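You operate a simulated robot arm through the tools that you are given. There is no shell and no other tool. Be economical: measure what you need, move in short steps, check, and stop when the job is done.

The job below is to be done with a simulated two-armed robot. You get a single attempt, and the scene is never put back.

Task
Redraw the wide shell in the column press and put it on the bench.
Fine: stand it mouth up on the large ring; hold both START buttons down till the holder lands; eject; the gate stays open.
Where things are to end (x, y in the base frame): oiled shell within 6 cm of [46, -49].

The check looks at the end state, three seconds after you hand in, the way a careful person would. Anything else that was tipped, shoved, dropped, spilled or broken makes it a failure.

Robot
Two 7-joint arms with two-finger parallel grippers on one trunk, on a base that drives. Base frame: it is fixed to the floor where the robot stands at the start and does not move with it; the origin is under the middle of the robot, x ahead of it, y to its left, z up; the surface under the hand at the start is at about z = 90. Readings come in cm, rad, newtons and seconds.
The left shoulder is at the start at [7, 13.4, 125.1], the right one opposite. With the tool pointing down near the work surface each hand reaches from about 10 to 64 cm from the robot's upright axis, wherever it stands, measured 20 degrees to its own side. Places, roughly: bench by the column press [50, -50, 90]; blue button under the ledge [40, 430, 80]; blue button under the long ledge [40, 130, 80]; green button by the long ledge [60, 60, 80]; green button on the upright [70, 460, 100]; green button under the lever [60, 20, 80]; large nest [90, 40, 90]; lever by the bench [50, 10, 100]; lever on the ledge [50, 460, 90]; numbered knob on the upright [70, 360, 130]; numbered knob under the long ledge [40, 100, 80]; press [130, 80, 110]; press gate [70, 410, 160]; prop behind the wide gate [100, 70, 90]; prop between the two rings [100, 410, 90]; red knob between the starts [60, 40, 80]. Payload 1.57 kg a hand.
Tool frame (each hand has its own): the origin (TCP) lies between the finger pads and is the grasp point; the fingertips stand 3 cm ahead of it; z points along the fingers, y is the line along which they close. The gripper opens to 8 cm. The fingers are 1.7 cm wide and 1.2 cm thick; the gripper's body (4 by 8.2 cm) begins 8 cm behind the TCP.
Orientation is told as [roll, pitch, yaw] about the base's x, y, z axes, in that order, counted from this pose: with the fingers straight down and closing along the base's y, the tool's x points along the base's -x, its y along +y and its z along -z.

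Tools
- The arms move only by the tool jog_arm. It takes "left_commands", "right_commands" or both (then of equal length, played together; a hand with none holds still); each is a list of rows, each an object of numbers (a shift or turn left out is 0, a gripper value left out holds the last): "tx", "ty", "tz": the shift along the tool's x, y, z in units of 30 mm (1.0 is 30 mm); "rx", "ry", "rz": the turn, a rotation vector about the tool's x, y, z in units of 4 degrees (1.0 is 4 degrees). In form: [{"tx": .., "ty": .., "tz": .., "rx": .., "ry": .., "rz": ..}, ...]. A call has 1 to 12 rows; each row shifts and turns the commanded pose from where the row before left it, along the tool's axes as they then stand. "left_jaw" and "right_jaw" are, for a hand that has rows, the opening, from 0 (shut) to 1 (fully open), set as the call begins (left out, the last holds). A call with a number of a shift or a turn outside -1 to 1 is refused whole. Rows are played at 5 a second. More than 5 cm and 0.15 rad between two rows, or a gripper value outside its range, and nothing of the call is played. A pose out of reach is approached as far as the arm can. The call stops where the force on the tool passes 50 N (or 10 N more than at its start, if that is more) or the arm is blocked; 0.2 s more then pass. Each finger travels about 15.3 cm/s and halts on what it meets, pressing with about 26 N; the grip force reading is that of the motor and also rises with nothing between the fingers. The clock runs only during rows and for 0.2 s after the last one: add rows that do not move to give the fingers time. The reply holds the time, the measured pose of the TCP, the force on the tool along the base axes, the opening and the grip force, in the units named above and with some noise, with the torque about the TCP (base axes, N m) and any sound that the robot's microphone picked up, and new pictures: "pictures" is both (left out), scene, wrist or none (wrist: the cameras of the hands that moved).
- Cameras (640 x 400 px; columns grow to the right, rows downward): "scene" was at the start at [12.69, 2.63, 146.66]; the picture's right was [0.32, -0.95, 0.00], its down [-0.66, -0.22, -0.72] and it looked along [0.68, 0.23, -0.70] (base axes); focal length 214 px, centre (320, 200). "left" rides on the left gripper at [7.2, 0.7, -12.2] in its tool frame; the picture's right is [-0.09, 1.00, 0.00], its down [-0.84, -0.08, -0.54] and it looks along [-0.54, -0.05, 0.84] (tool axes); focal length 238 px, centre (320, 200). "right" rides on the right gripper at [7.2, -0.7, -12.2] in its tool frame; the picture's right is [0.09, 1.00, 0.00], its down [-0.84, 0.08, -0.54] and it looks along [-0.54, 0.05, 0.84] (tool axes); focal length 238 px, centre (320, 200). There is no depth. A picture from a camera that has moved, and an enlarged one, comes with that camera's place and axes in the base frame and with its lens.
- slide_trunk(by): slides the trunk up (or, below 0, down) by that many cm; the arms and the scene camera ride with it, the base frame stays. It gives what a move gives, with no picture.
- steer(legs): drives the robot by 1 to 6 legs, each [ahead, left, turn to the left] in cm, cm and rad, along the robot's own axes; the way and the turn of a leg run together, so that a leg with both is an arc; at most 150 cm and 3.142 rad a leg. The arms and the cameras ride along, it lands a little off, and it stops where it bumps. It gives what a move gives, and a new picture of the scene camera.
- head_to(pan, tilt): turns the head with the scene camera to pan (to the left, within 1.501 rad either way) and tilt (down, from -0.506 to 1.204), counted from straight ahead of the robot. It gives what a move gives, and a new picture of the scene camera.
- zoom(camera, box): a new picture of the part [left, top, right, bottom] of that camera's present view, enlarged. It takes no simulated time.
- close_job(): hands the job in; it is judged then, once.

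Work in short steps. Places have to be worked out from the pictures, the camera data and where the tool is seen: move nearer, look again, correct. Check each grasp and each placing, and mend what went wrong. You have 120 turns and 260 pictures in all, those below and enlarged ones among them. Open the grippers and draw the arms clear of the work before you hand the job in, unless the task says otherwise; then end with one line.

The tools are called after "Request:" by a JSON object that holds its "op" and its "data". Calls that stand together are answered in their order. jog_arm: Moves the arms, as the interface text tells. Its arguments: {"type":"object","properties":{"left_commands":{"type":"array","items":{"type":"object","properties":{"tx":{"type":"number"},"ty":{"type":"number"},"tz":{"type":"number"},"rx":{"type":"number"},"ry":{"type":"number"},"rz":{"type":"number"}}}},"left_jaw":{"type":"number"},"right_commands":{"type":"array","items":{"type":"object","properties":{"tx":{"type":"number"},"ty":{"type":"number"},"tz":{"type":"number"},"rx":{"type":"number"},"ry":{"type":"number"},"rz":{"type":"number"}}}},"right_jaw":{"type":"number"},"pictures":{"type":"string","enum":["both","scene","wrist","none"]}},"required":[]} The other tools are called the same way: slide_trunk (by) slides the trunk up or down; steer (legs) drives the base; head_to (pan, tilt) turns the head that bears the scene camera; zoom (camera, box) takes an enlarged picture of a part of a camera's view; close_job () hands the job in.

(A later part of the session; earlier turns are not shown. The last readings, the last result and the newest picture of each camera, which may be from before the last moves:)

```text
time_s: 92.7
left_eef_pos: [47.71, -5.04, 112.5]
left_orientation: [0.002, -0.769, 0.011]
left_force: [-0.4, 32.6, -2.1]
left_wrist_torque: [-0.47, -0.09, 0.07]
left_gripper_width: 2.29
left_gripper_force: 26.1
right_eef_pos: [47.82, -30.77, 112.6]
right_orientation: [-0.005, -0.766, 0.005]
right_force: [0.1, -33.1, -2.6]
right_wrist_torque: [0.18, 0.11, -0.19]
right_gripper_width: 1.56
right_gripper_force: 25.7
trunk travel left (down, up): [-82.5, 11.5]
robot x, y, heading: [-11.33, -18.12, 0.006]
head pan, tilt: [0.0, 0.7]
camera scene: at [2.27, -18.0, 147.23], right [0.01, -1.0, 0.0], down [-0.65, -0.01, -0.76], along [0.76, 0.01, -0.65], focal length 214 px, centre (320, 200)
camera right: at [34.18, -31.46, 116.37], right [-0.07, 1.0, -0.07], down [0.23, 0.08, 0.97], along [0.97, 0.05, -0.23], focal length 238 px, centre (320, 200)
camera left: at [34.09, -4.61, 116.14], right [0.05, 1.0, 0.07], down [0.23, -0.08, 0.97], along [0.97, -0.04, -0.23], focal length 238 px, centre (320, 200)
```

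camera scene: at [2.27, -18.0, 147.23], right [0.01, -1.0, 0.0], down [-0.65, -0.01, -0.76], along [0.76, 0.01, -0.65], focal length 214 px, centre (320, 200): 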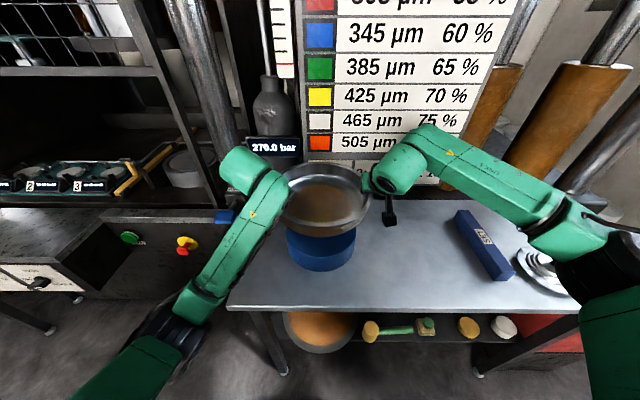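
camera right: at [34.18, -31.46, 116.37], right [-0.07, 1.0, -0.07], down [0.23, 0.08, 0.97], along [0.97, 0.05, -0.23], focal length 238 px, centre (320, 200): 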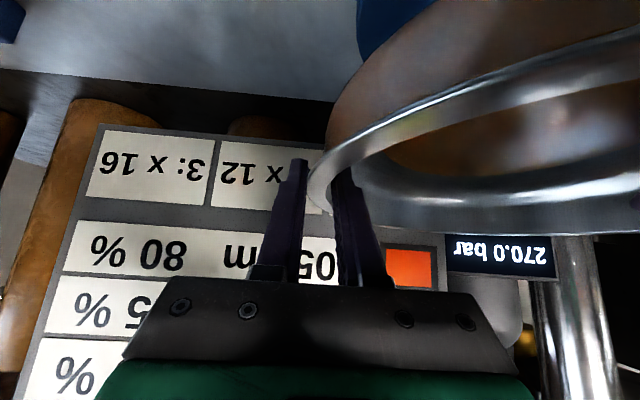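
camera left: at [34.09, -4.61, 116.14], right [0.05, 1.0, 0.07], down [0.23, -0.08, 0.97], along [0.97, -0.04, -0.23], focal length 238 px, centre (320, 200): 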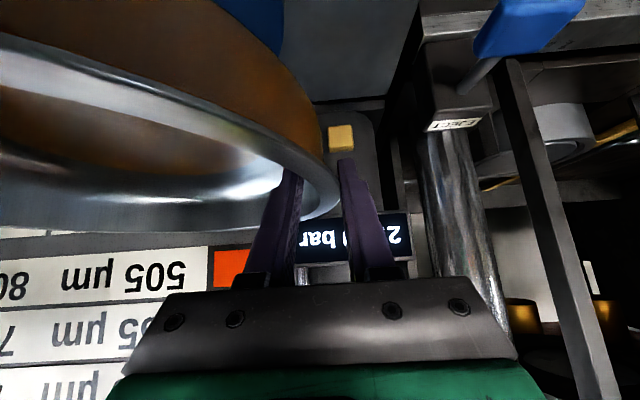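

It lifted cleanly and level. I'll back away from the bench and sidestep to face the large nest.

Request:
{"op": "steer", "data": {"legs": [[-20, 0, 0], [0, 58, 0]]}}

Request:
{"op": "head_to", "data": {"pan": 0.0, "tilt": 0.4}}

Request:
{"op": "zoom", "data": {"camera": "scene", "box": [200, 130, 440, 280]}}

```text
time_s: 97.3
left_eef_pos: [26.18, 53.61, 112.49]
left_orientation: [0.002, -0.768, 0.022]
left_force: [-1.4, 33.3, -1.3]
left_wrist_torque: [-0.39, -0.01, 0.02]
left_gripper_width: 2.31
left_gripper_force: 25.8
right_eef_pos: [26.54, 27.78, 112.44]
right_orientation: [-0.005, -0.766, 0.016]
right_force: [0.2, -33.2, -2.9]
right_wrist_torque: [0.18, 0.07, -0.26]
right_gripper_width: 1.57
right_gripper_force: 25.9
trunk travel left (down, up): [-82.5, 11.5]
robot x, y, heading: [-32.78, 39.61, 0.015]
head pan, tilt: [0.0, 0.7]
camera scene: at [-19.11, 40.05, 147.23], right [0.02, -1.0, 0.0], down [-0.64, -0.01, -0.76], along [0.76, 0.02, -0.64], focal length 214 px, centre (320, 200)
```

scene: 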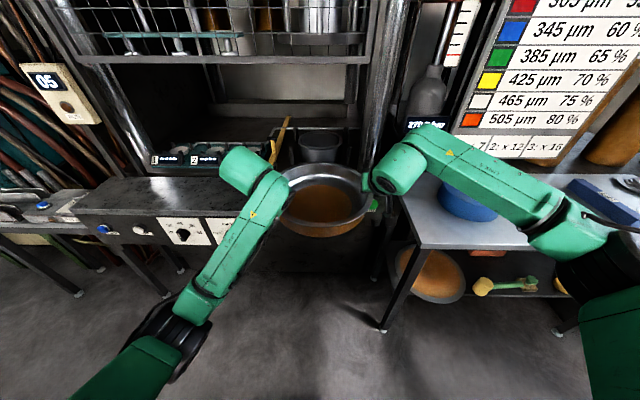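

```text
time_s: 98.1
left_eef_pos: [26.15, 53.73, 112.4]
left_orientation: [0.002, -0.771, 0.026]
left_force: [0.4, 6.9, 0.3]
left_wrist_torque: [-0.89, -0.17, -0.21]
left_gripper_width: 2.26
left_gripper_force: 26.4
right_eef_pos: [26.55, 27.79, 112.54]
right_orientation: [-0.007, -0.767, 0.016]
right_force: [-0.7, -5.8, -4.4]
right_wrist_torque: [0.35, 0.23, 0.25]
right_gripper_width: 1.44
right_gripper_force: 26.4
trunk travel left (down, up): [-82.5, 11.5]
robot x, y, heading: [-32.73, 39.77, 0.023]
head pan, tilt: [0.0, 0.4]
camera scene: at [-18.35, 40.23, 149.91], right [0.02, -1.0, 0.0], down [-0.39, -0.01, -0.92], along [0.92, 0.02, -0.39], focal length 214 px, centre (320, 200)
```

scene: 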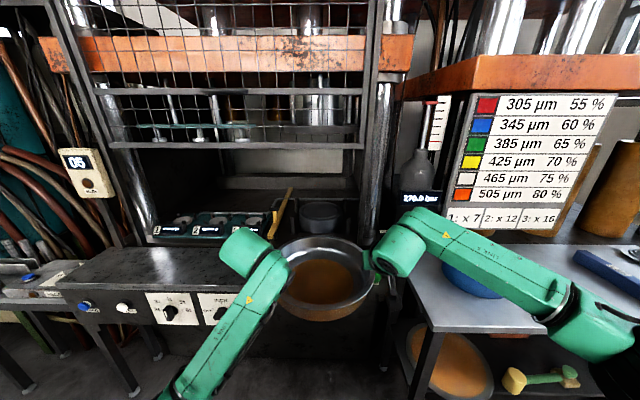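

```text
2.67 times, centred on (320, 205) of scene
camera zoom: at [-18.35, 40.23, 149.91], right [0.02, -1.0, 0.0], down [-0.39, -0.01, -0.92], along [0.92, 0.02, -0.39], focal length 572 px, centre (320, 187)
```

zoom: 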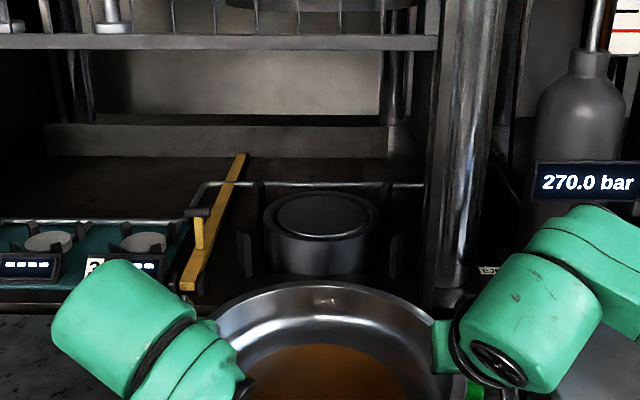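

Nest is at roughly (90, 42), top z≈98, with four corner posts and the gate's lower bar at z≈136. I'll lower the shell slightly and drive forward in stages.

Request:
{"op": "jog_arm", "data": {"left_commands": [{"tx": 0.25, "tz": 0.26}, {"tx": 0.25, "tz": 0.26}, {"tx": 0.25, "tz": 0.26}, {"tx": 0.25, "tz": 0.26}], "right_commands": [{"tx": 0.25, "tz": 0.26}, {"tx": 0.25, "tz": 0.26}, {"tx": 0.25, "tz": 0.26}, {"tx": 0.25, "tz": 0.26}], "pictures": "none"}}

Request:
{"op": "steer", "data": {"legs": [[35, 0, -0.018]]}}

Request:
{"op": "zoom", "data": {"camera": "left", "box": [0, 0, 640, 400]}}

Request:
{"op": "zoom", "data": {"camera": "right", "box": [0, 0, 640, 400]}}

```text
time_s: 99.1
left_eef_pos: [26.36, 53.74, 108.38]
left_orientation: [0.002, -0.769, 0.022]
left_force: [-0.1, 1.9, -0.3]
left_wrist_torque: [-0.92, -0.01, -0.42]
left_gripper_width: 2.23
left_gripper_force: 26.4
right_eef_pos: [26.55, 27.69, 108.38]
right_orientation: [-0.005, -0.766, 0.018]
right_force: [1.1, -1.5, -4.1]
right_wrist_torque: [0.4, 0.02, 0.22]
right_gripper_width: 1.44
right_gripper_force: 25.7
trunk travel left (down, up): [-82.5, 11.5]
robot x, y, heading: [-32.69, 39.73, 0.03]
head pan, tilt: [0.0, 0.4]
```

```text
time_s: 101.4
left_eef_pos: [62.12, 53.07, 108.33]
left_orientation: [0.002, -0.77, 0.005]
left_force: [0.9, -4.6, -0.4]
left_wrist_torque: [-0.96, -0.18, -0.28]
left_gripper_width: 2.15
left_gripper_force: 25.8
right_eef_pos: [61.91, 26.9, 108.31]
right_orientation: [-0.005, -0.769, -0.001]
right_force: [-0.3, 4.0, -4.7]
right_wrist_torque: [0.34, 0.22, 0.54]
right_gripper_width: 1.4
right_gripper_force: 26.2
trunk travel left (down, up): [-82.5, 11.5]
robot x, y, heading: [2.76, 40.23, 0.005]
head pan, tilt: [0.0, 0.4]
camera scene: at [17.15, 40.32, 149.94], right [0.0, -1.0, 0.0], down [-0.39, 0.0, -0.92], along [0.92, 0.0, -0.39], focal length 214 px, centre (320, 200)
```

scene: 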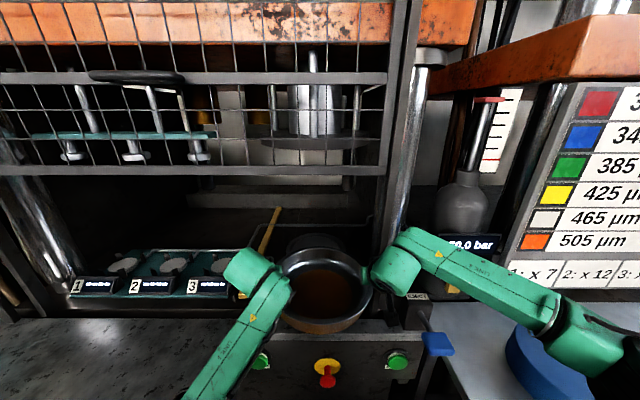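

```text
1.00 times, centred on (320, 200) of left (not enlarged: the box is as wide or as high as the picture)
camera zoom: at [48.54, 53.61, 111.99], right [0.06, 1.0, 0.07], down [0.22, -0.08, 0.97], along [0.97, -0.04, -0.23], focal length 238 px, centre (320, 200)
```

zoom: 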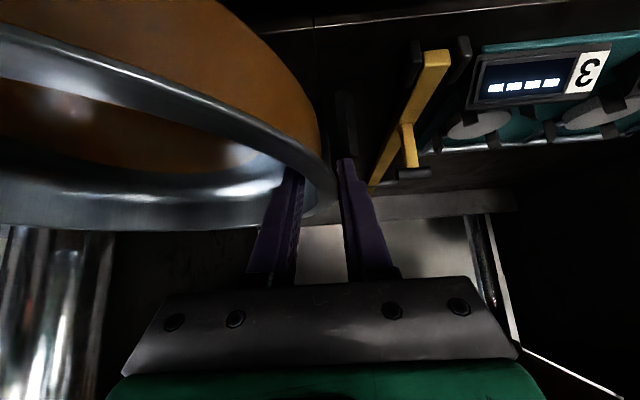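

```text
1.00 times, centred on (320, 200) of right (not enlarged: the box is as wide or as high as the picture)
camera zoom: at [48.28, 26.57, 112.2], right [-0.06, 1.0, -0.07], down [0.23, 0.08, 0.97], along [0.97, 0.04, -0.23], focal length 238 px, centre (320, 200)
```

zoom: 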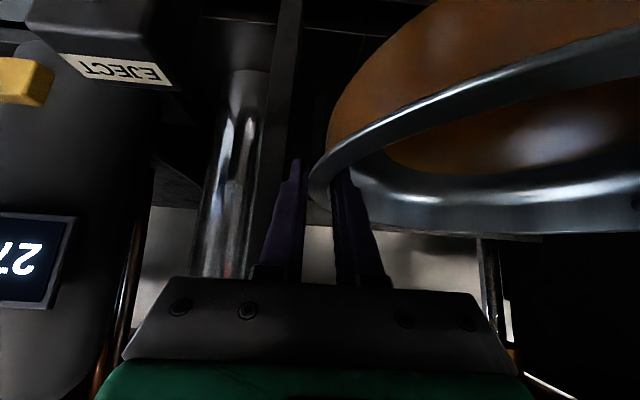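

The right gate post looks close to the right hand's path. I'll zoom to measure post, holder and nest before going in.

Request:
{"op": "zoom", "data": {"camera": "scene", "box": [230, 60, 450, 260]}}

Request:
{"op": "zoom", "data": {"camera": "scene", "box": [230, 200, 450, 400]}}

```text
2.00 times, centred on (340, 160) of scene
camera zoom: at [17.15, 40.32, 149.94], right [0.0, -1.0, 0.0], down [-0.39, 0.0, -0.92], along [0.92, 0.0, -0.39], focal length 429 px, centre (280, 280)
```

zoom: 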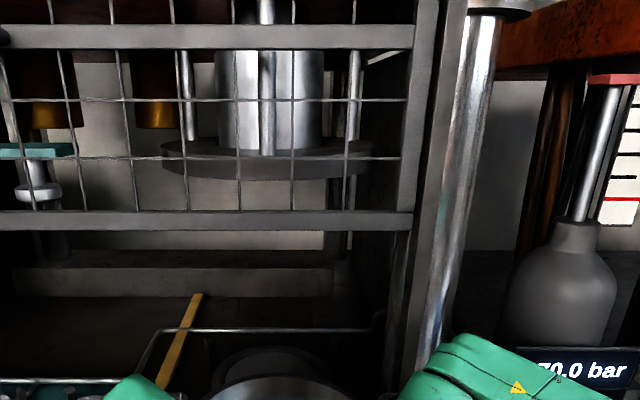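

```text
2.00 times, centred on (340, 300) of scene
camera zoom: at [17.15, 40.32, 149.94], right [0.0, -1.0, 0.0], down [-0.39, 0.0, -0.92], along [0.92, 0.0, -0.39], focal length 429 px, centre (280, 0)
```

zoom: 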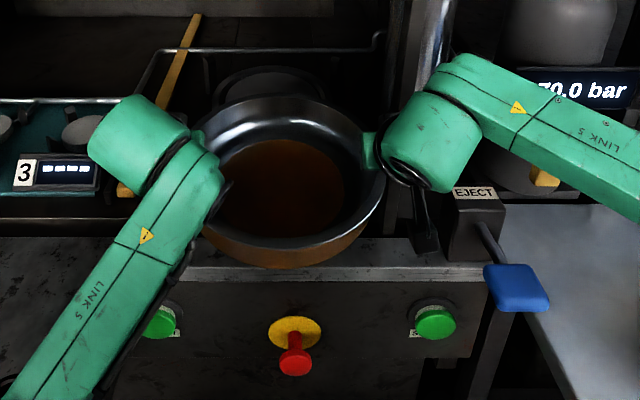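

The forearms stick out sideways at this reach and the right post (y≈23) would be hit. Straighter arms fix that, so I'll back off and extend both hands forward 12 cm together.

Request:
{"op": "steer", "data": {"legs": [[-16, 0, 0]]}}

Request:
{"op": "jog_arm", "data": {"left_commands": [{"tx": -0.36, "tz": 0.348}, {"tx": -0.36, "tz": 0.348}, {"tx": -0.36, "tz": 0.348}, {"tx": -0.36, "tz": 0.348}, {"tx": -0.36, "tz": 0.348}, {"tx": -0.36, "tz": 0.348}, {"tx": -0.36, "tz": 0.348}, {"tx": -0.36, "tz": 0.348}], "right_commands": [{"tx": -0.36, "tz": 0.348}, {"tx": -0.36, "tz": 0.348}, {"tx": -0.36, "tz": 0.348}, {"tx": -0.36, "tz": 0.348}, {"tx": -0.36, "tz": 0.348}, {"tx": -0.36, "tz": 0.348}, {"tx": -0.36, "tz": 0.348}, {"tx": -0.36, "tz": 0.348}]}}

```text
time_s: 102.8
left_eef_pos: [46.06, 52.88, 108.07]
left_orientation: [0.002, -0.765, 0.002]
left_force: [0.6, 0.8, 0.0]
left_wrist_torque: [-0.85, -0.3, -0.23]
left_gripper_width: 2.1
left_gripper_force: 25.1
right_eef_pos: [45.74, 26.96, 108.15]
right_orientation: [-0.006, -0.764, -0.004]
right_force: [0.0, -1.8, -4.0]
right_wrist_torque: [0.27, 0.35, 0.38]
right_gripper_width: 1.4
right_gripper_force: 25.8
trunk travel left (down, up): [-82.5, 11.5]
robot x, y, heading: [-13.48, 40.45, 0.001]
head pan, tilt: [0.0, 0.4]
camera scene: at [1.24, 40.26, 149.87], right [0.0, -1.0, 0.0], down [-0.39, 0.0, -0.92], along [0.92, 0.0, -0.39], focal length 214 px, centre (320, 200)
```

scene: 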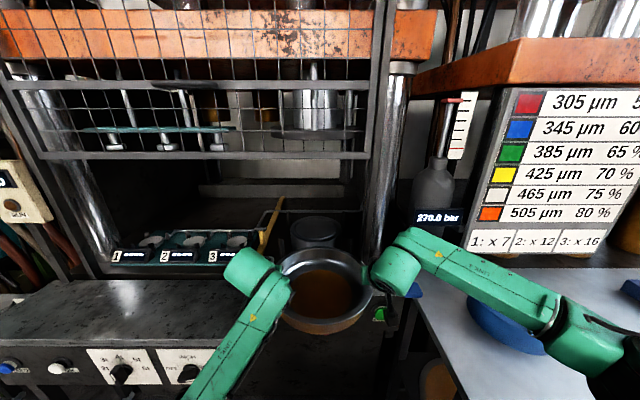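

```text
time_s: 104.6
left_eef_pos: [57.85, 53.02, 108.18]
left_orientation: [0.002, -0.766, 0.003]
left_force: [-0.9, 6.5, -2.0]
left_wrist_torque: [-0.24, 0.3, -0.51]
left_gripper_width: 1.59
left_gripper_force: 26.3
right_eef_pos: [57.57, 26.86, 108.16]
right_orientation: [-0.007, -0.765, -0.005]
right_force: [0.9, -7.7, -1.4]
right_wrist_torque: [0.15, -0.25, 0.19]
right_gripper_width: 1.38
right_gripper_force: 26.1
trunk travel left (down, up): [-82.5, 11.5]
robot x, y, heading: [-13.75, 40.47, -0.001]
head pan, tilt: [0.0, 0.4]
camera scene: at [1.04, 40.3, 149.89], right [0.0, -1.0, 0.0], down [-0.39, 0.0, -0.92], along [0.92, 0.0, -0.39], focal length 214 px, centre (320, 200)
camera right: at [44.02, 26.36, 111.97], right [-0.06, 1.0, -0.07], down [0.23, 0.08, 0.97], along [0.97, 0.04, -0.23], focal length 238 px, centre (320, 200)
camera left: at [44.36, 53.62, 111.92], right [0.06, 1.0, 0.07], down [0.23, -0.08, 0.97], along [0.97, -0.04, -0.23], focal length 238 px, centre (320, 200)
```

scene: 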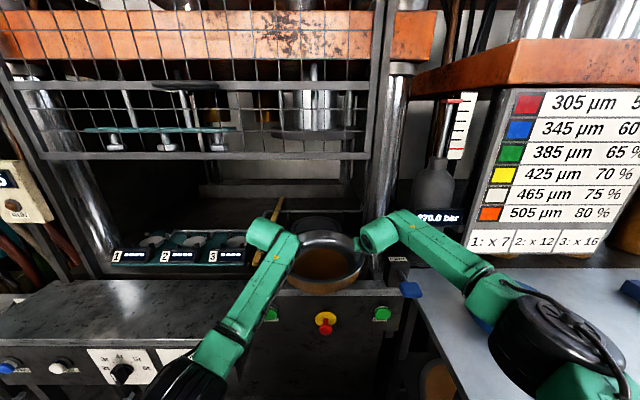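
right: 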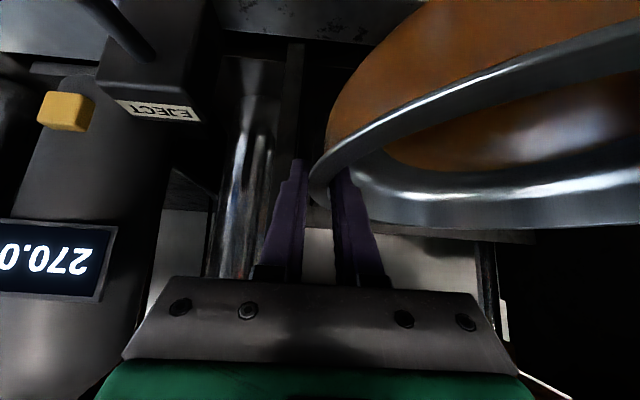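
left: 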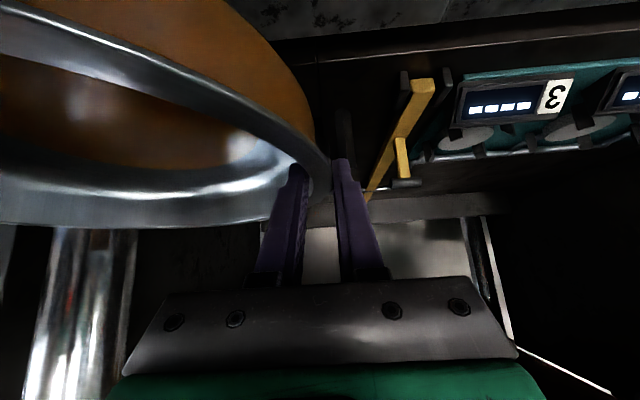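

Reach is now 71 cm and the arms are straighter. I'll go in slightly diagonally (heading −0.2) from the left so that the right forearm clears the post.

Request:
{"op": "steer", "data": {"legs": [[-8, 0, 0], [0, 21, 0], [0, 0, -0.2]]}}

Request:
{"op": "head_to", "data": {"pan": 0.1, "tilt": 0.45}}

Request:
{"op": "zoom", "data": {"camera": "scene", "box": [200, 120, 440, 280]}}

```text
time_s: 107.7
left_eef_pos: [50.94, 60.21, 108.34]
left_orientation: [0.003, -0.769, -0.199]
left_force: [3.4, 21.5, -3.2]
left_wrist_torque: [-0.01, -0.13, -0.33]
left_gripper_width: 1.55
left_gripper_force: 25.9
right_eef_pos: [45.11, 34.51, 108.28]
right_orientation: [-0.008, -0.766, -0.205]
right_force: [-2.9, -21.4, -3.3]
right_wrist_torque: [-0.01, 0.21, -0.07]
right_gripper_width: 1.42
right_gripper_force: 26.0
trunk travel left (down, up): [-82.5, 11.5]
robot x, y, heading: [-21.67, 61.68, -0.204]
head pan, tilt: [0.0, 0.4]
camera scene: at [-7.54, 59.16, 149.91], right [-0.2, -0.98, 0.0], down [-0.38, 0.08, -0.92], along [0.9, -0.19, -0.39], focal length 214 px, centre (320, 200)
```

scene: 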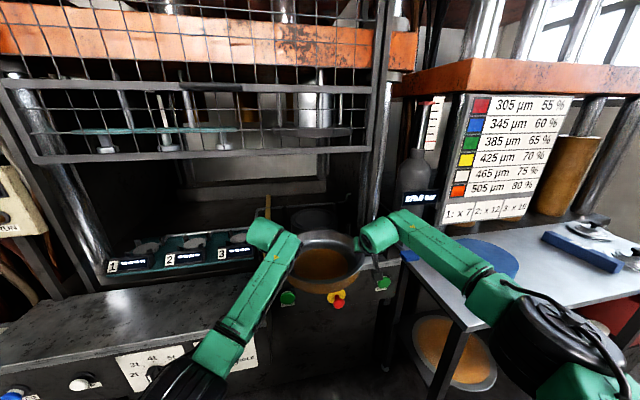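

```text
time_s: 108.4
left_eef_pos: [50.78, 60.19, 108.46]
left_orientation: [0.005, -0.769, -0.199]
left_force: [-1.0, 1.8, -2.1]
left_wrist_torque: [-0.27, 0.01, -0.63]
left_gripper_width: 1.54
left_gripper_force: 26.4
right_eef_pos: [45.19, 34.47, 108.3]
right_orientation: [-0.01, -0.764, -0.21]
right_force: [2.1, -1.4, -2.8]
right_wrist_torque: [0.16, 0.08, 0.22]
right_gripper_width: 1.35
right_gripper_force: 26.1
trunk travel left (down, up): [-82.5, 11.5]
robot x, y, heading: [-21.62, 61.77, -0.204]
head pan, tilt: [0.099, 0.45]
camera scene: at [-7.51, 59.91, 149.45], right [-0.1, -0.99, 0.0], down [-0.43, 0.05, -0.9], along [0.9, -0.09, -0.44], focal length 214 px, centre (320, 200)
```

scene: 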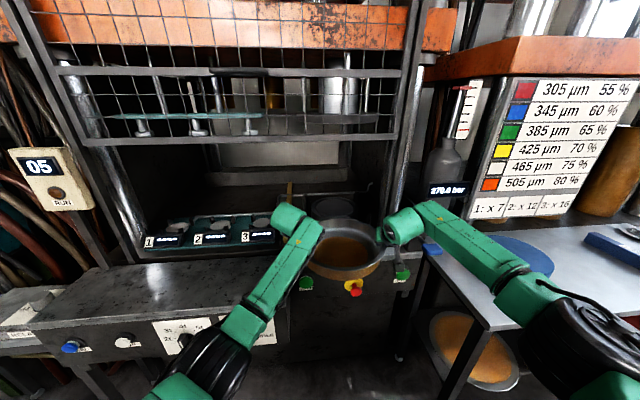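

```text
2.50 times, centred on (320, 200) of scene
camera zoom: at [-7.51, 59.91, 149.45], right [-0.1, -0.99, 0.0], down [-0.43, 0.05, -0.9], along [0.9, -0.09, -0.44], focal length 536 px, centre (320, 200)
```

zoom: 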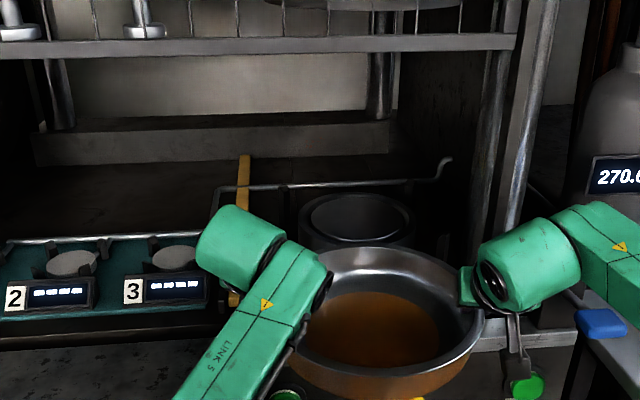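

Nest centre is about (90.3, 42.5), z≈97. The shell is at about (48, 47.3), so I need 42 ahead and 4 left; I'll go in two stages.

Request:
{"op": "steer", "data": {"legs": [[24, 4, 0]]}}

Request:
{"op": "zoom", "data": {"camera": "right", "box": [0, 0, 640, 400]}}

Request:
{"op": "zoom", "data": {"camera": "scene", "box": [200, 160, 440, 320]}}

```text
time_s: 110.2
left_eef_pos: [75.11, 59.26, 108.57]
left_orientation: [0.004, -0.77, -0.198]
left_force: [-0.9, 2.4, -2.1]
left_wrist_torque: [-0.2, 0.13, -0.51]
left_gripper_width: 1.54
left_gripper_force: 26.2
right_eef_pos: [69.5, 33.63, 108.27]
right_orientation: [-0.007, -0.766, -0.206]
right_force: [0.1, -1.7, -2.7]
right_wrist_torque: [0.16, -0.06, 0.19]
right_gripper_width: 1.41
right_gripper_force: 25.9
trunk travel left (down, up): [-82.5, 11.5]
robot x, y, heading: [2.85, 60.89, -0.201]
head pan, tilt: [0.099, 0.45]
camera scene: at [16.71, 59.07, 149.48], right [-0.1, -0.99, 0.0], down [-0.43, 0.04, -0.9], along [0.9, -0.09, -0.43], focal length 214 px, centre (320, 200)
```

scene: 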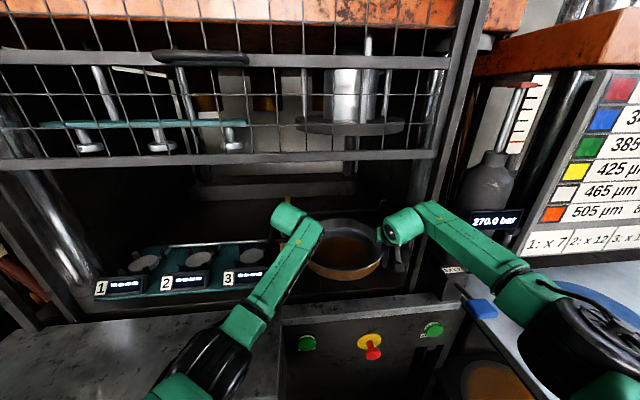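

```text
1.00 times, centred on (320, 200) of right (not enlarged: the box is as wide or as high as the picture)
camera zoom: at [56.04, 35.92, 112.11], right [0.14, 0.99, -0.07], down [0.24, 0.03, 0.97], along [0.96, -0.16, -0.23], focal length 238 px, centre (320, 200)
```

zoom: 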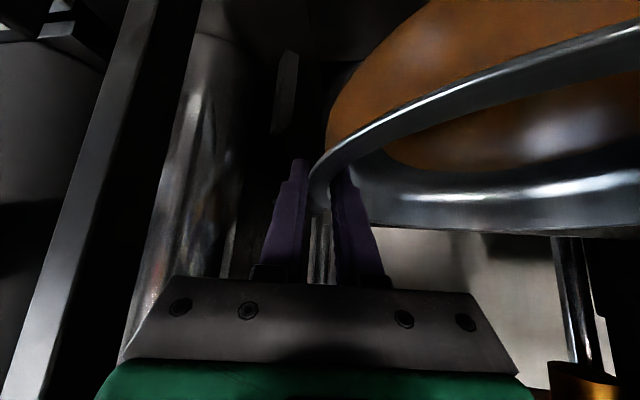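

```text
2.50 times, centred on (320, 240) of scene
camera zoom: at [16.71, 59.07, 149.48], right [-0.1, -0.99, 0.0], down [-0.43, 0.04, -0.9], along [0.9, -0.09, -0.43], focal length 536 px, centre (320, 100)
```

zoom: 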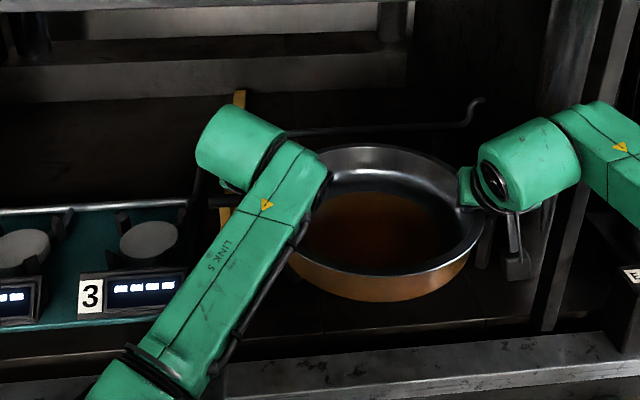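

The post is clear for now, but the right forearm still splays out too much. I'll back off and stretch both arms a further 9 cm, which straightens the elbows.

Request:
{"op": "steer", "data": {"legs": [[-24, 0, 0]]}}

Request:
{"op": "jog_arm", "data": {"left_commands": [{"tx": -0.27, "tz": 0.26}, {"tx": -0.27, "tz": 0.26}, {"tx": -0.27, "tz": 0.26}, {"tx": -0.27, "tz": 0.26}, {"tx": -0.27, "tz": 0.26}, {"tx": -0.27, "tz": 0.26}, {"tx": -0.27, "tz": 0.26}, {"tx": -0.27, "tz": 0.26}], "right_commands": [{"tx": -0.27, "tz": 0.26}, {"tx": -0.27, "tz": 0.26}, {"tx": -0.27, "tz": 0.26}, {"tx": -0.27, "tz": 0.26}, {"tx": -0.27, "tz": 0.26}, {"tx": -0.27, "tz": 0.26}, {"tx": -0.27, "tz": 0.26}, {"tx": -0.27, "tz": 0.26}], "pictures": "scene"}}

```text
time_s: 111.9
left_eef_pos: [52.07, 64.13, 108.17]
left_orientation: [0.004, -0.766, -0.194]
left_force: [-1.1, 0.5, -2.4]
left_wrist_torque: [-0.26, 0.08, -0.6]
left_gripper_width: 1.55
left_gripper_force: 26.4
right_eef_pos: [46.58, 38.47, 108.04]
right_orientation: [-0.007, -0.763, -0.203]
right_force: [2.2, -0.3, -3.0]
right_wrist_torque: [0.23, 0.0, 0.2]
right_gripper_width: 1.4
right_gripper_force: 25.8
trunk travel left (down, up): [-82.5, 11.5]
robot x, y, heading: [-21.14, 66.02, -0.197]
head pan, tilt: [0.099, 0.45]
camera scene: at [-6.2, 63.79, 149.42], right [-0.1, -0.99, 0.0], down [-0.44, 0.04, -0.9], along [0.89, -0.09, -0.44], focal length 214 px, centre (320, 200)
```

scene: 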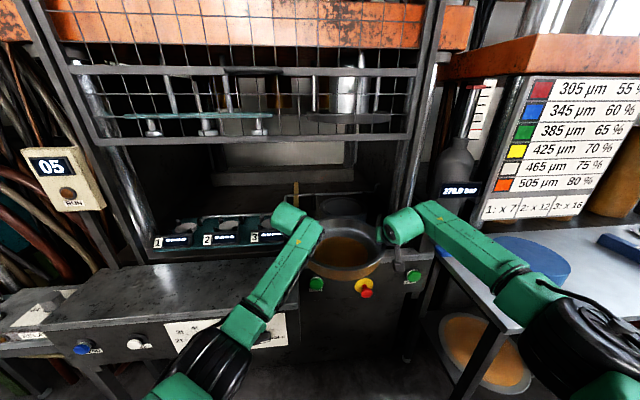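

```text
time_s: 113.7
left_eef_pos: [55.59, 63.85, 106.85]
left_orientation: [0.001, -0.769, -0.195]
left_force: [-7.1, -5.0, -1.9]
left_wrist_torque: [-0.04, 0.57, -0.8]
left_gripper_width: 1.57
left_gripper_force: 25.9
left hand out of reach, approached as far as the arm can: row 4, 5, 6, 7, 8
right_eef_pos: [49.55, 38.32, 108.25]
right_orientation: [-0.004, -0.764, -0.203]
right_force: [7.0, 5.6, -3.6]
right_wrist_torque: [-0.18, -0.56, -0.55]
right_gripper_width: 1.38
right_gripper_force: 26.2
right hand out of reach, approached as far as the arm can: row 4, 5, 6, 7, 8
trunk travel left (down, up): [-82.5, 11.5]
robot x, y, heading: [-20.45, 65.66, -0.203]
head pan, tilt: [0.099, 0.45]
camera scene: at [-6.39, 63.91, 149.44], right [-0.1, -1.0, 0.0], down [-0.43, 0.04, -0.9], along [0.9, -0.09, -0.44], focal length 214 px, centre (320, 200)
```

scene: 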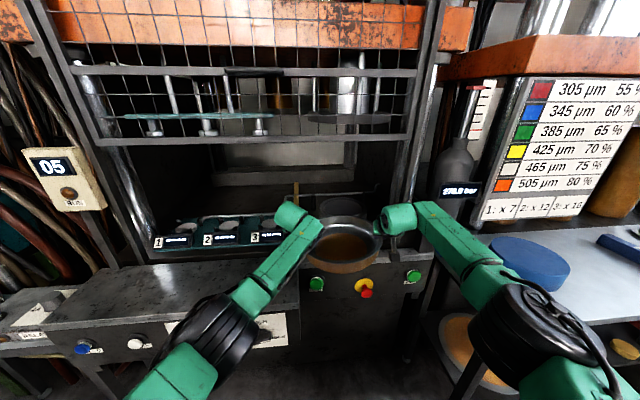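

Both arms are at their limit (reach about 74) and the left sagged 1.3 cm. I'll pull back slightly and level the shell.

Request:
{"op": "jog_arm", "data": {"left_commands": [{"tx": 0.1, "tz": -0.1}, {"tx": -0.06, "tz": -0.25}, {"tx": -0.06, "tz": -0.25}, {}], "right_commands": [{"tx": 0.1, "tz": -0.1}, {"tx": 0.1, "tz": -0.1}, {"tx": 0.0, "tz": 0}, {}], "pictures": "none"}}

```text
time_s: 114.7
left_eef_pos: [54.4, 64.01, 108.06]
left_orientation: [0.001, -0.767, -0.196]
left_force: [-6.6, -17.1, -2.1]
left_wrist_torque: [-0.37, 0.01, -0.93]
left_gripper_width: 1.52
left_gripper_force: 26.0
right_eef_pos: [48.7, 38.32, 108.35]
right_orientation: [-0.005, -0.765, -0.203]
right_force: [6.8, 17.6, -3.0]
right_wrist_torque: [0.36, -0.02, 0.18]
right_gripper_width: 1.38
right_gripper_force: 26.1
trunk travel left (down, up): [-82.5, 11.5]
robot x, y, heading: [-20.33, 65.79, -0.2]
head pan, tilt: [0.099, 0.45]
```

Now ease the small outward pull and rotate the base to heading about −0.32.

Request:
{"op": "jog_arm", "data": {"left_commands": [{"ty": -0.07}, {}], "right_commands": [{"ty": 0.07}, {}], "pictures": "none"}}

Request:
{"op": "steer", "data": {"legs": [[0, 0, -0.12], [20, 6.5, 0]]}}

Request:
{"op": "head_to", "data": {"pan": 0.15, "tilt": 0.55}}

Request:
{"op": "zoom", "data": {"camera": "scene", "box": [240, 130, 480, 290]}}

```text
time_s: 115.3
left_eef_pos: [54.28, 63.95, 108.21]
left_orientation: [0.003, -0.767, -0.195]
left_force: [-4.4, -11.9, -2.9]
left_wrist_torque: [-0.18, 0.34, -0.88]
left_gripper_width: 1.53
left_gripper_force: 26.4
right_eef_pos: [48.78, 38.15, 108.35]
right_orientation: [-0.007, -0.765, -0.203]
right_force: [4.2, 11.8, -2.7]
right_wrist_torque: [0.31, -0.34, 0.35]
right_gripper_width: 1.41
right_gripper_force: 26.2
trunk travel left (down, up): [-82.5, 11.5]
robot x, y, heading: [-20.46, 66.15, -0.196]
head pan, tilt: [0.099, 0.45]
```

```text
time_s: 117.5
left_eef_pos: [74.5, 55.46, 108.33]
left_orientation: [0.002, -0.772, -0.309]
left_force: [-3.4, -4.0, -2.3]
left_wrist_torque: [-0.2, 0.03, -0.75]
left_gripper_width: 1.52
left_gripper_force: 25.8
right_eef_pos: [66.2, 30.6, 108.43]
right_orientation: [-0.008, -0.766, -0.317]
right_force: [3.0, 4.8, -2.4]
right_wrist_torque: [0.22, -0.02, 0.21]
right_gripper_width: 1.37
right_gripper_force: 25.9
trunk travel left (down, up): [-82.5, 11.5]
robot x, y, heading: [1.11, 65.79, -0.317]
head pan, tilt: [0.099, 0.45]
camera scene: at [14.04, 62.31, 149.49], right [-0.21, -0.98, 0.0], down [-0.42, 0.09, -0.9], along [0.88, -0.19, -0.43], focal length 214 px, centre (320, 200)
```

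scene: 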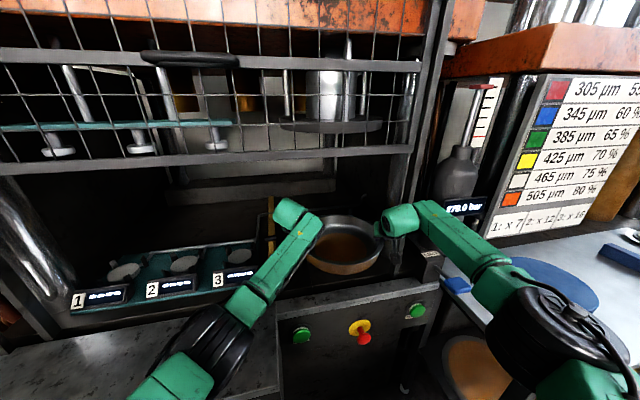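

```text
time_s: 118.2
left_eef_pos: [74.69, 55.44, 108.21]
left_orientation: [0.003, -0.767, -0.309]
left_force: [-1.5, 0.0, -2.9]
left_wrist_torque: [-0.2, -0.13, -0.68]
left_gripper_width: 1.55
left_gripper_force: 26.0
right_eef_pos: [66.22, 30.55, 108.22]
right_orientation: [-0.008, -0.765, -0.317]
right_force: [1.0, -1.1, -2.7]
right_wrist_torque: [0.2, 0.13, 0.17]
right_gripper_width: 1.39
right_gripper_force: 25.9
trunk travel left (down, up): [-82.5, 11.5]
robot x, y, heading: [0.66, 65.5, -0.315]
head pan, tilt: [0.15, 0.55]
camera scene: at [14.23, 62.78, 148.55], right [-0.16, -0.99, 0.0], down [-0.52, 0.08, -0.85], along [0.84, -0.14, -0.52], focal length 214 px, centre (320, 200)
```

scene: 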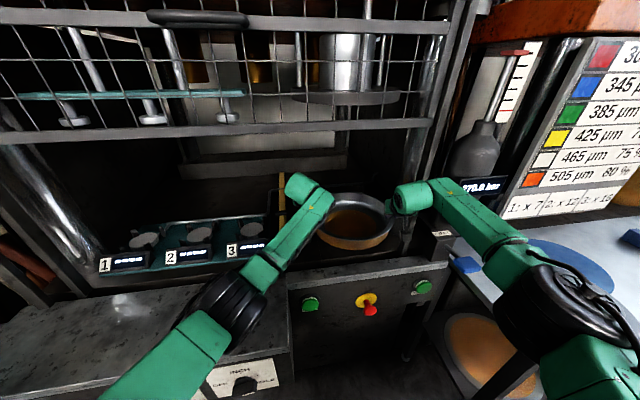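

```text
2.50 times, centred on (360, 210) of scene
camera zoom: at [14.23, 62.78, 148.55], right [-0.16, -0.99, 0.0], down [-0.52, 0.08, -0.85], along [0.84, -0.14, -0.52], focal length 536 px, centre (220, 175)
```

zoom: 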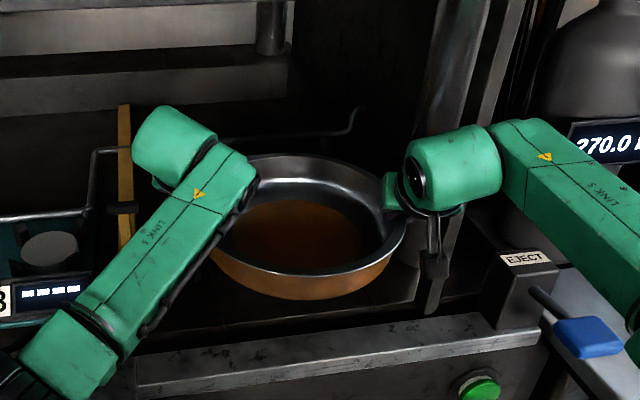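

Right wrist is at y≈34.5 and the post at y≈20–24, so the path is clear. Continue 12 cm further in.

Request:
{"op": "steer", "data": {"legs": [[12, 3.6, 0]]}}

Request:
{"op": "zoom", "data": {"camera": "scene", "box": [240, 130, 480, 290]}}

Request:
{"op": "zoom", "data": {"camera": "right", "box": [0, 0, 640, 400]}}

Request:
{"op": "zoom", "data": {"camera": "left", "box": [0, 0, 640, 400]}}

```text
time_s: 119.5
left_eef_pos: [86.84, 55.51, 108.42]
left_orientation: [0.006, -0.768, -0.307]
left_force: [-1.6, 1.1, -2.4]
left_wrist_torque: [-0.11, 0.17, -0.63]
left_gripper_width: 1.52
left_gripper_force: 26.2
right_eef_pos: [78.49, 30.54, 108.46]
right_orientation: [-0.008, -0.765, -0.317]
right_force: [1.6, -0.3, -1.9]
right_wrist_torque: [0.13, -0.17, 0.15]
right_gripper_width: 1.37
right_gripper_force: 26.0
trunk travel left (down, up): [-82.5, 11.5]
robot x, y, heading: [13.18, 65.91, -0.307]
head pan, tilt: [0.15, 0.55]
camera scene: at [26.33, 62.63, 148.58], right [-0.16, -0.99, 0.0], down [-0.52, 0.08, -0.85], along [0.84, -0.14, -0.52], focal length 214 px, centre (320, 200)
```

scene: 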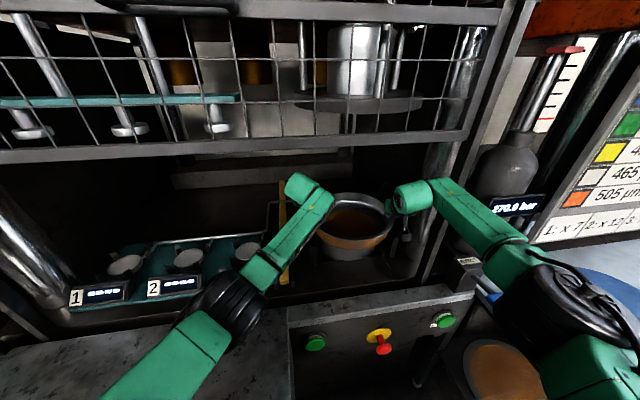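

```text
2.50 times, centred on (360, 210) of scene
camera zoom: at [26.33, 62.63, 148.58], right [-0.16, -0.99, 0.0], down [-0.52, 0.08, -0.85], along [0.84, -0.14, -0.52], focal length 536 px, centre (220, 175)
```

zoom: 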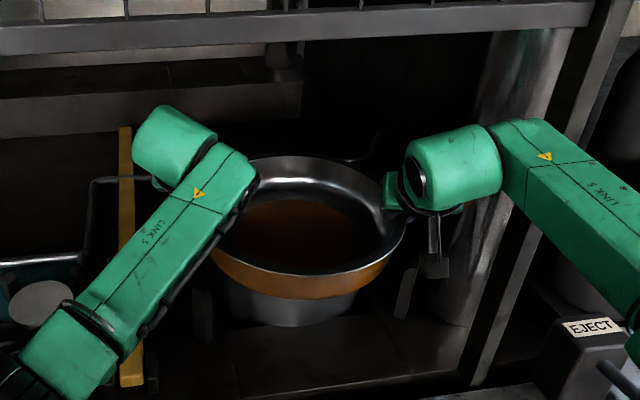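

```text
1.00 times, centred on (320, 200) of right (not enlarged: the box is as wide or as high as the picture)
camera zoom: at [65.43, 34.3, 112.17], right [0.25, 0.97, -0.07], down [0.24, 0.01, 0.97], along [0.94, -0.26, -0.23], focal length 238 px, centre (320, 200)
```

zoom: 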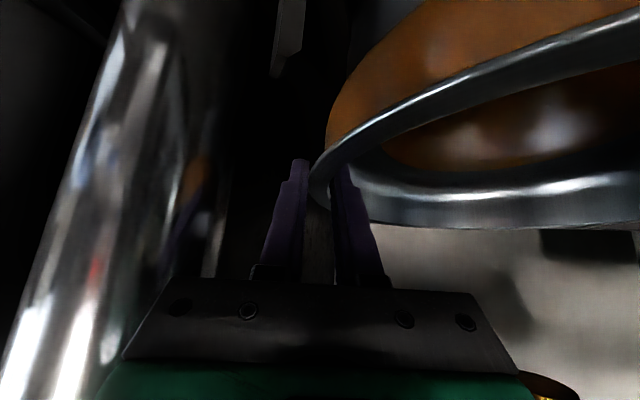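

```text
1.00 times, centred on (320, 200) of left (not enlarged: the box is as wide or as high as the picture)
camera zoom: at [74.11, 60.15, 111.99], right [0.36, 0.93, 0.07], down [0.19, -0.14, 0.97], along [0.91, -0.34, -0.23], focal length 238 px, centre (320, 200)
```

zoom: 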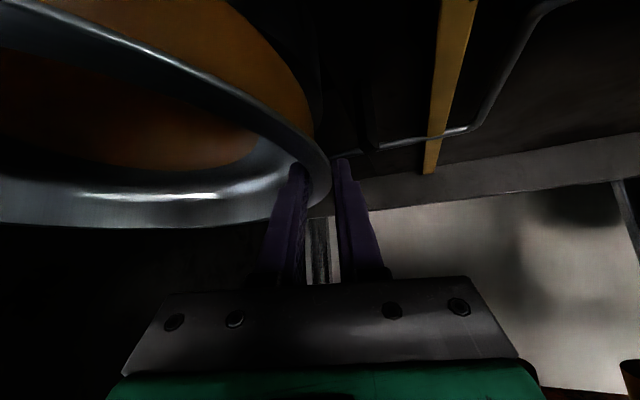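

The forearm/post margin would be too thin at this heading. I'll rotate a bit more (to about −0.42) while holding the shell back at x≈80.

Request:
{"op": "steer", "data": {"legs": [[-2.4, 6.9, -0.113]]}}

Request:
{"op": "zoom", "data": {"camera": "scene", "box": [240, 130, 480, 290]}}

```text
time_s: 120.5
left_eef_pos: [85.74, 53.87, 107.97]
left_orientation: [0.008, -0.764, -0.422]
left_force: [-1.8, 0.2, -2.5]
left_wrist_torque: [-0.14, 0.02, -0.63]
left_gripper_width: 1.52
left_gripper_force: 25.9
right_eef_pos: [74.48, 30.13, 107.94]
right_orientation: [-0.004, -0.762, -0.432]
right_force: [2.4, -1.9, -2.8]
right_wrist_torque: [0.24, 0.0, 0.16]
right_gripper_width: 1.36
right_gripper_force: 26.1
trunk travel left (down, up): [-82.5, 11.5]
robot x, y, heading: [12.94, 72.77, -0.424]
head pan, tilt: [0.15, 0.55]
camera scene: at [26.45, 67.73, 148.52], right [-0.27, -0.96, 0.0], down [-0.5, 0.14, -0.85], along [0.82, -0.23, -0.52], focal length 214 px, centre (320, 200)
```

scene: 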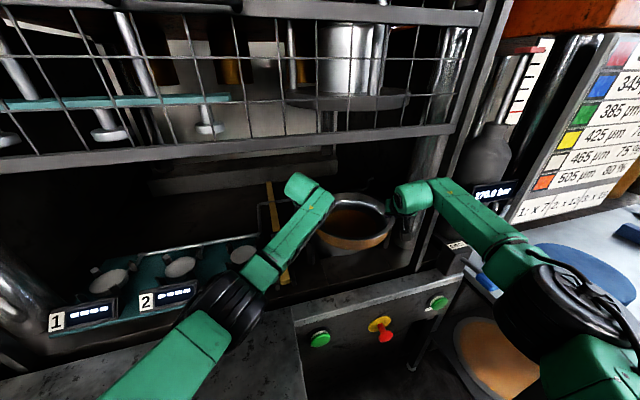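

```text
2.50 times, centred on (360, 210) of scene
camera zoom: at [26.45, 67.73, 148.52], right [-0.27, -0.96, 0.0], down [-0.5, 0.14, -0.85], along [0.82, -0.23, -0.52], focal length 536 px, centre (220, 175)
```

zoom: 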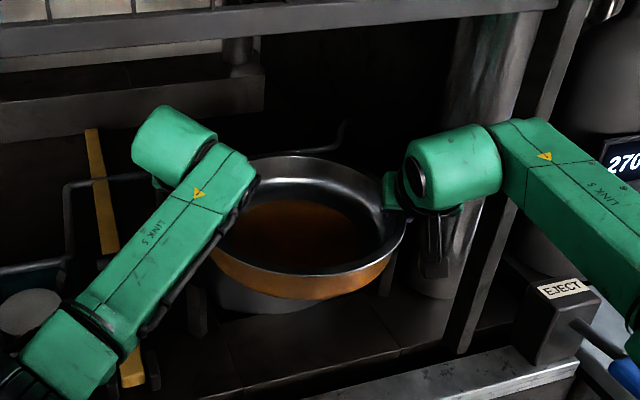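

The straight-arm geometry shows the right forearm running at y≈30, clear of the post at y≈22. Drive in to put the shell over the nest.

Request:
{"op": "steer", "data": {"legs": [[8.8, 4.5, 0]]}}

Request:
{"op": "zoom", "data": {"camera": "scene", "box": [240, 110, 480, 270]}}

Request:
{"op": "zoom", "data": {"camera": "right", "box": [0, 0, 640, 400]}}

Request:
{"op": "zoom", "data": {"camera": "left", "box": [0, 0, 640, 400]}}

```text
time_s: 121.6
left_eef_pos: [95.28, 55.02, 108.43]
left_orientation: [0.007, -0.769, -0.42]
left_force: [-2.0, 0.4, -2.1]
left_wrist_torque: [-0.14, 0.05, -0.62]
left_gripper_width: 1.55
left_gripper_force: 26.3
right_eef_pos: [84.28, 31.09, 108.34]
right_orientation: [-0.005, -0.766, -0.429]
right_force: [2.0, -0.7, -2.1]
right_wrist_torque: [0.16, -0.05, 0.15]
right_gripper_width: 1.36
right_gripper_force: 26.4
trunk travel left (down, up): [-82.5, 11.5]
robot x, y, heading: [22.86, 73.2, -0.418]
head pan, tilt: [0.15, 0.55]
camera scene: at [35.85, 68.76, 148.58], right [-0.27, -0.96, 0.0], down [-0.5, 0.14, -0.85], along [0.82, -0.23, -0.52], focal length 214 px, centre (320, 200)
```

scene: 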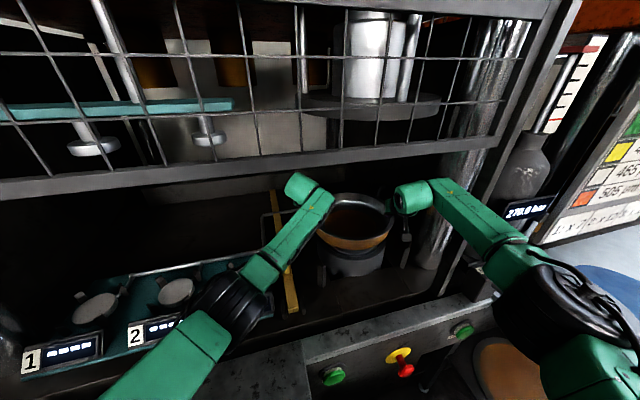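

```text
2.50 times, centred on (360, 190) of scene
camera zoom: at [35.85, 68.76, 148.58], right [-0.27, -0.96, 0.0], down [-0.5, 0.14, -0.85], along [0.82, -0.23, -0.52], focal length 536 px, centre (220, 225)
```

zoom: 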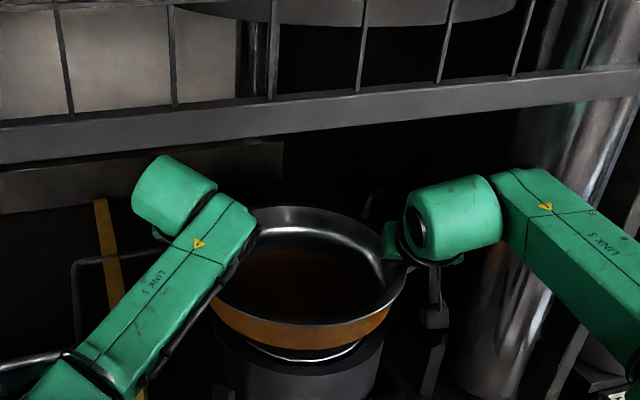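

```text
1.00 times, centred on (320, 200) of right (not enlarged: the box is as wide or as high as the picture)
camera zoom: at [71.61, 36.31, 112.18], right [0.36, 0.93, -0.07], down [0.24, -0.02, 0.97], along [0.9, -0.36, -0.23], focal length 238 px, centre (320, 200)
```

zoom: 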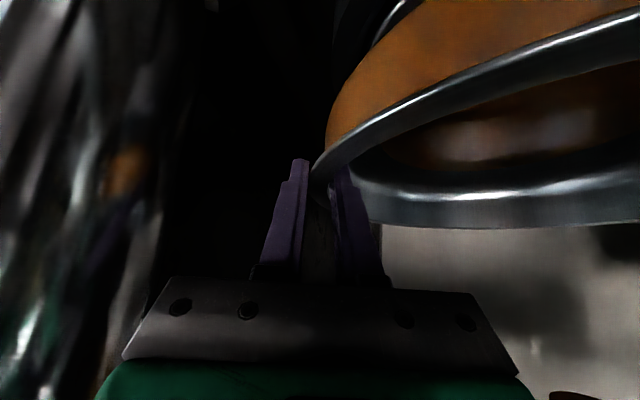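

```text
1.00 times, centred on (320, 200) of left (not enlarged: the box is as wide or as high as the picture)
camera zoom: at [83.07, 61.06, 112.0], right [0.46, 0.88, 0.07], down [0.17, -0.16, 0.97], along [0.87, -0.44, -0.23], focal length 238 px, centre (320, 200)
```

zoom: 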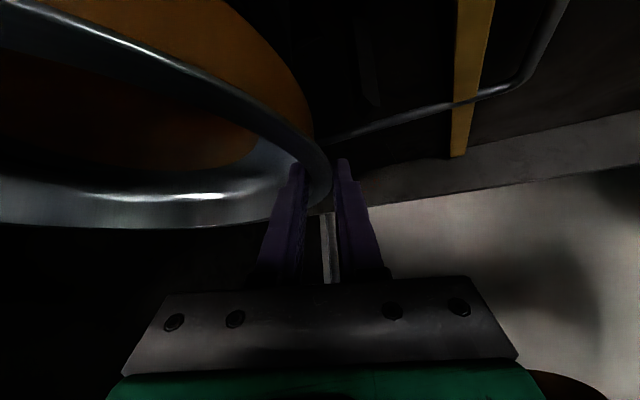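

The shell sits over the nest with good lateral alignment. I'll lower it 3.5 cm and look.

Request:
{"op": "jog_arm", "data": {"left_commands": [{"tx": 0.162, "tz": 0.168}, {"tx": 0.162, "tz": 0.168}, {"tx": 0.162, "tz": 0.168}, {"tx": 0.162, "tz": 0.168}, {"tx": 0.162, "tz": 0.168}], "right_commands": [{"tx": 0.162, "tz": 0.168}, {"tx": 0.162, "tz": 0.168}, {"tx": 0.162, "tz": 0.168}, {"tx": 0.162, "tz": 0.168}, {"tx": 0.162, "tz": 0.168}], "pictures": "none"}}

Request:
{"op": "zoom", "data": {"camera": "scene", "box": [270, 150, 450, 290]}}

```text
time_s: 122.8
left_eef_pos: [95.44, 55.06, 104.67]
left_orientation: [0.005, -0.766, -0.416]
left_force: [0.5, 4.8, -2.9]
left_wrist_torque: [0.06, 0.33, -0.64]
left_gripper_width: 1.53
left_gripper_force: 25.9
right_eef_pos: [84.5, 31.13, 104.66]
right_orientation: [-0.007, -0.763, -0.428]
right_force: [-0.9, -5.5, -2.1]
right_wrist_torque: [0.02, -0.32, 0.29]
right_gripper_width: 1.4
right_gripper_force: 26.0
trunk travel left (down, up): [-82.5, 11.5]
robot x, y, heading: [23.17, 73.19, -0.419]
head pan, tilt: [0.15, 0.55]
```

```text
2.86 times, centred on (360, 220) of scene
camera zoom: at [36.2, 68.82, 148.55], right [-0.27, -0.96, 0.0], down [-0.5, 0.14, -0.85], along [0.82, -0.23, -0.52], focal length 613 px, centre (206, 143)
```

zoom: 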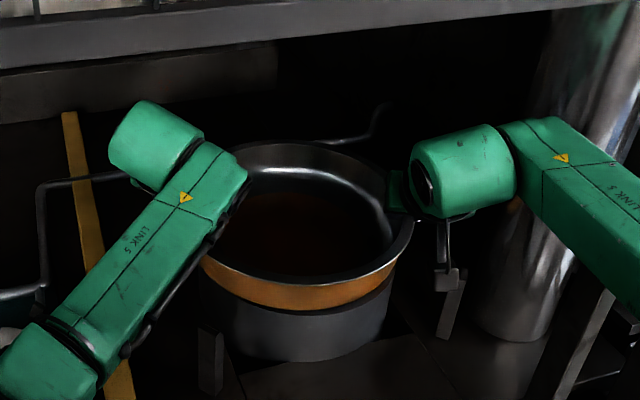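

Still slightly above. Lower in small steps until it touches.

Request:
{"op": "jog_arm", "data": {"left_commands": [{"tx": 0.116, "tz": 0.12}, {"tx": 0.116, "tz": 0.12}, {}], "right_commands": [{"tx": 0.116, "tz": 0.12}, {"tx": 0.116, "tz": 0.12}, {}], "pictures": "none"}}

Request:
{"op": "zoom", "data": {"camera": "scene", "box": [300, 180, 430, 280]}}

```text
time_s: 123.6
left_eef_pos: [95.46, 54.85, 104.02]
left_orientation: [0.005, -0.775, -0.419]
left_force: [3.5, 2.1, 11.7]
left_wrist_torque: [0.14, 0.36, -0.56]
left_gripper_width: 1.55
left_gripper_force: 25.7
right_eef_pos: [84.25, 31.18, 103.95]
right_orientation: [-0.006, -0.768, -0.427]
right_force: [2.9, -6.8, 6.1]
right_wrist_torque: [0.33, 0.54, -0.23]
right_gripper_width: 1.38
right_gripper_force: 26.0
trunk travel left (down, up): [-82.5, 11.5]
robot x, y, heading: [23.05, 73.09, -0.42]
head pan, tilt: [0.15, 0.55]
```

```text
4.00 times, centred on (365, 230) of scene
camera zoom: at [35.94, 68.86, 148.6], right [-0.27, -0.96, 0.0], down [-0.5, 0.14, -0.85], along [0.82, -0.23, -0.52], focal length 858 px, centre (140, 80)
```

zoom: 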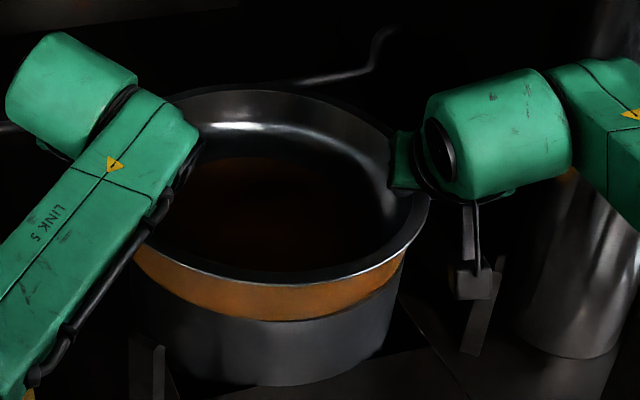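

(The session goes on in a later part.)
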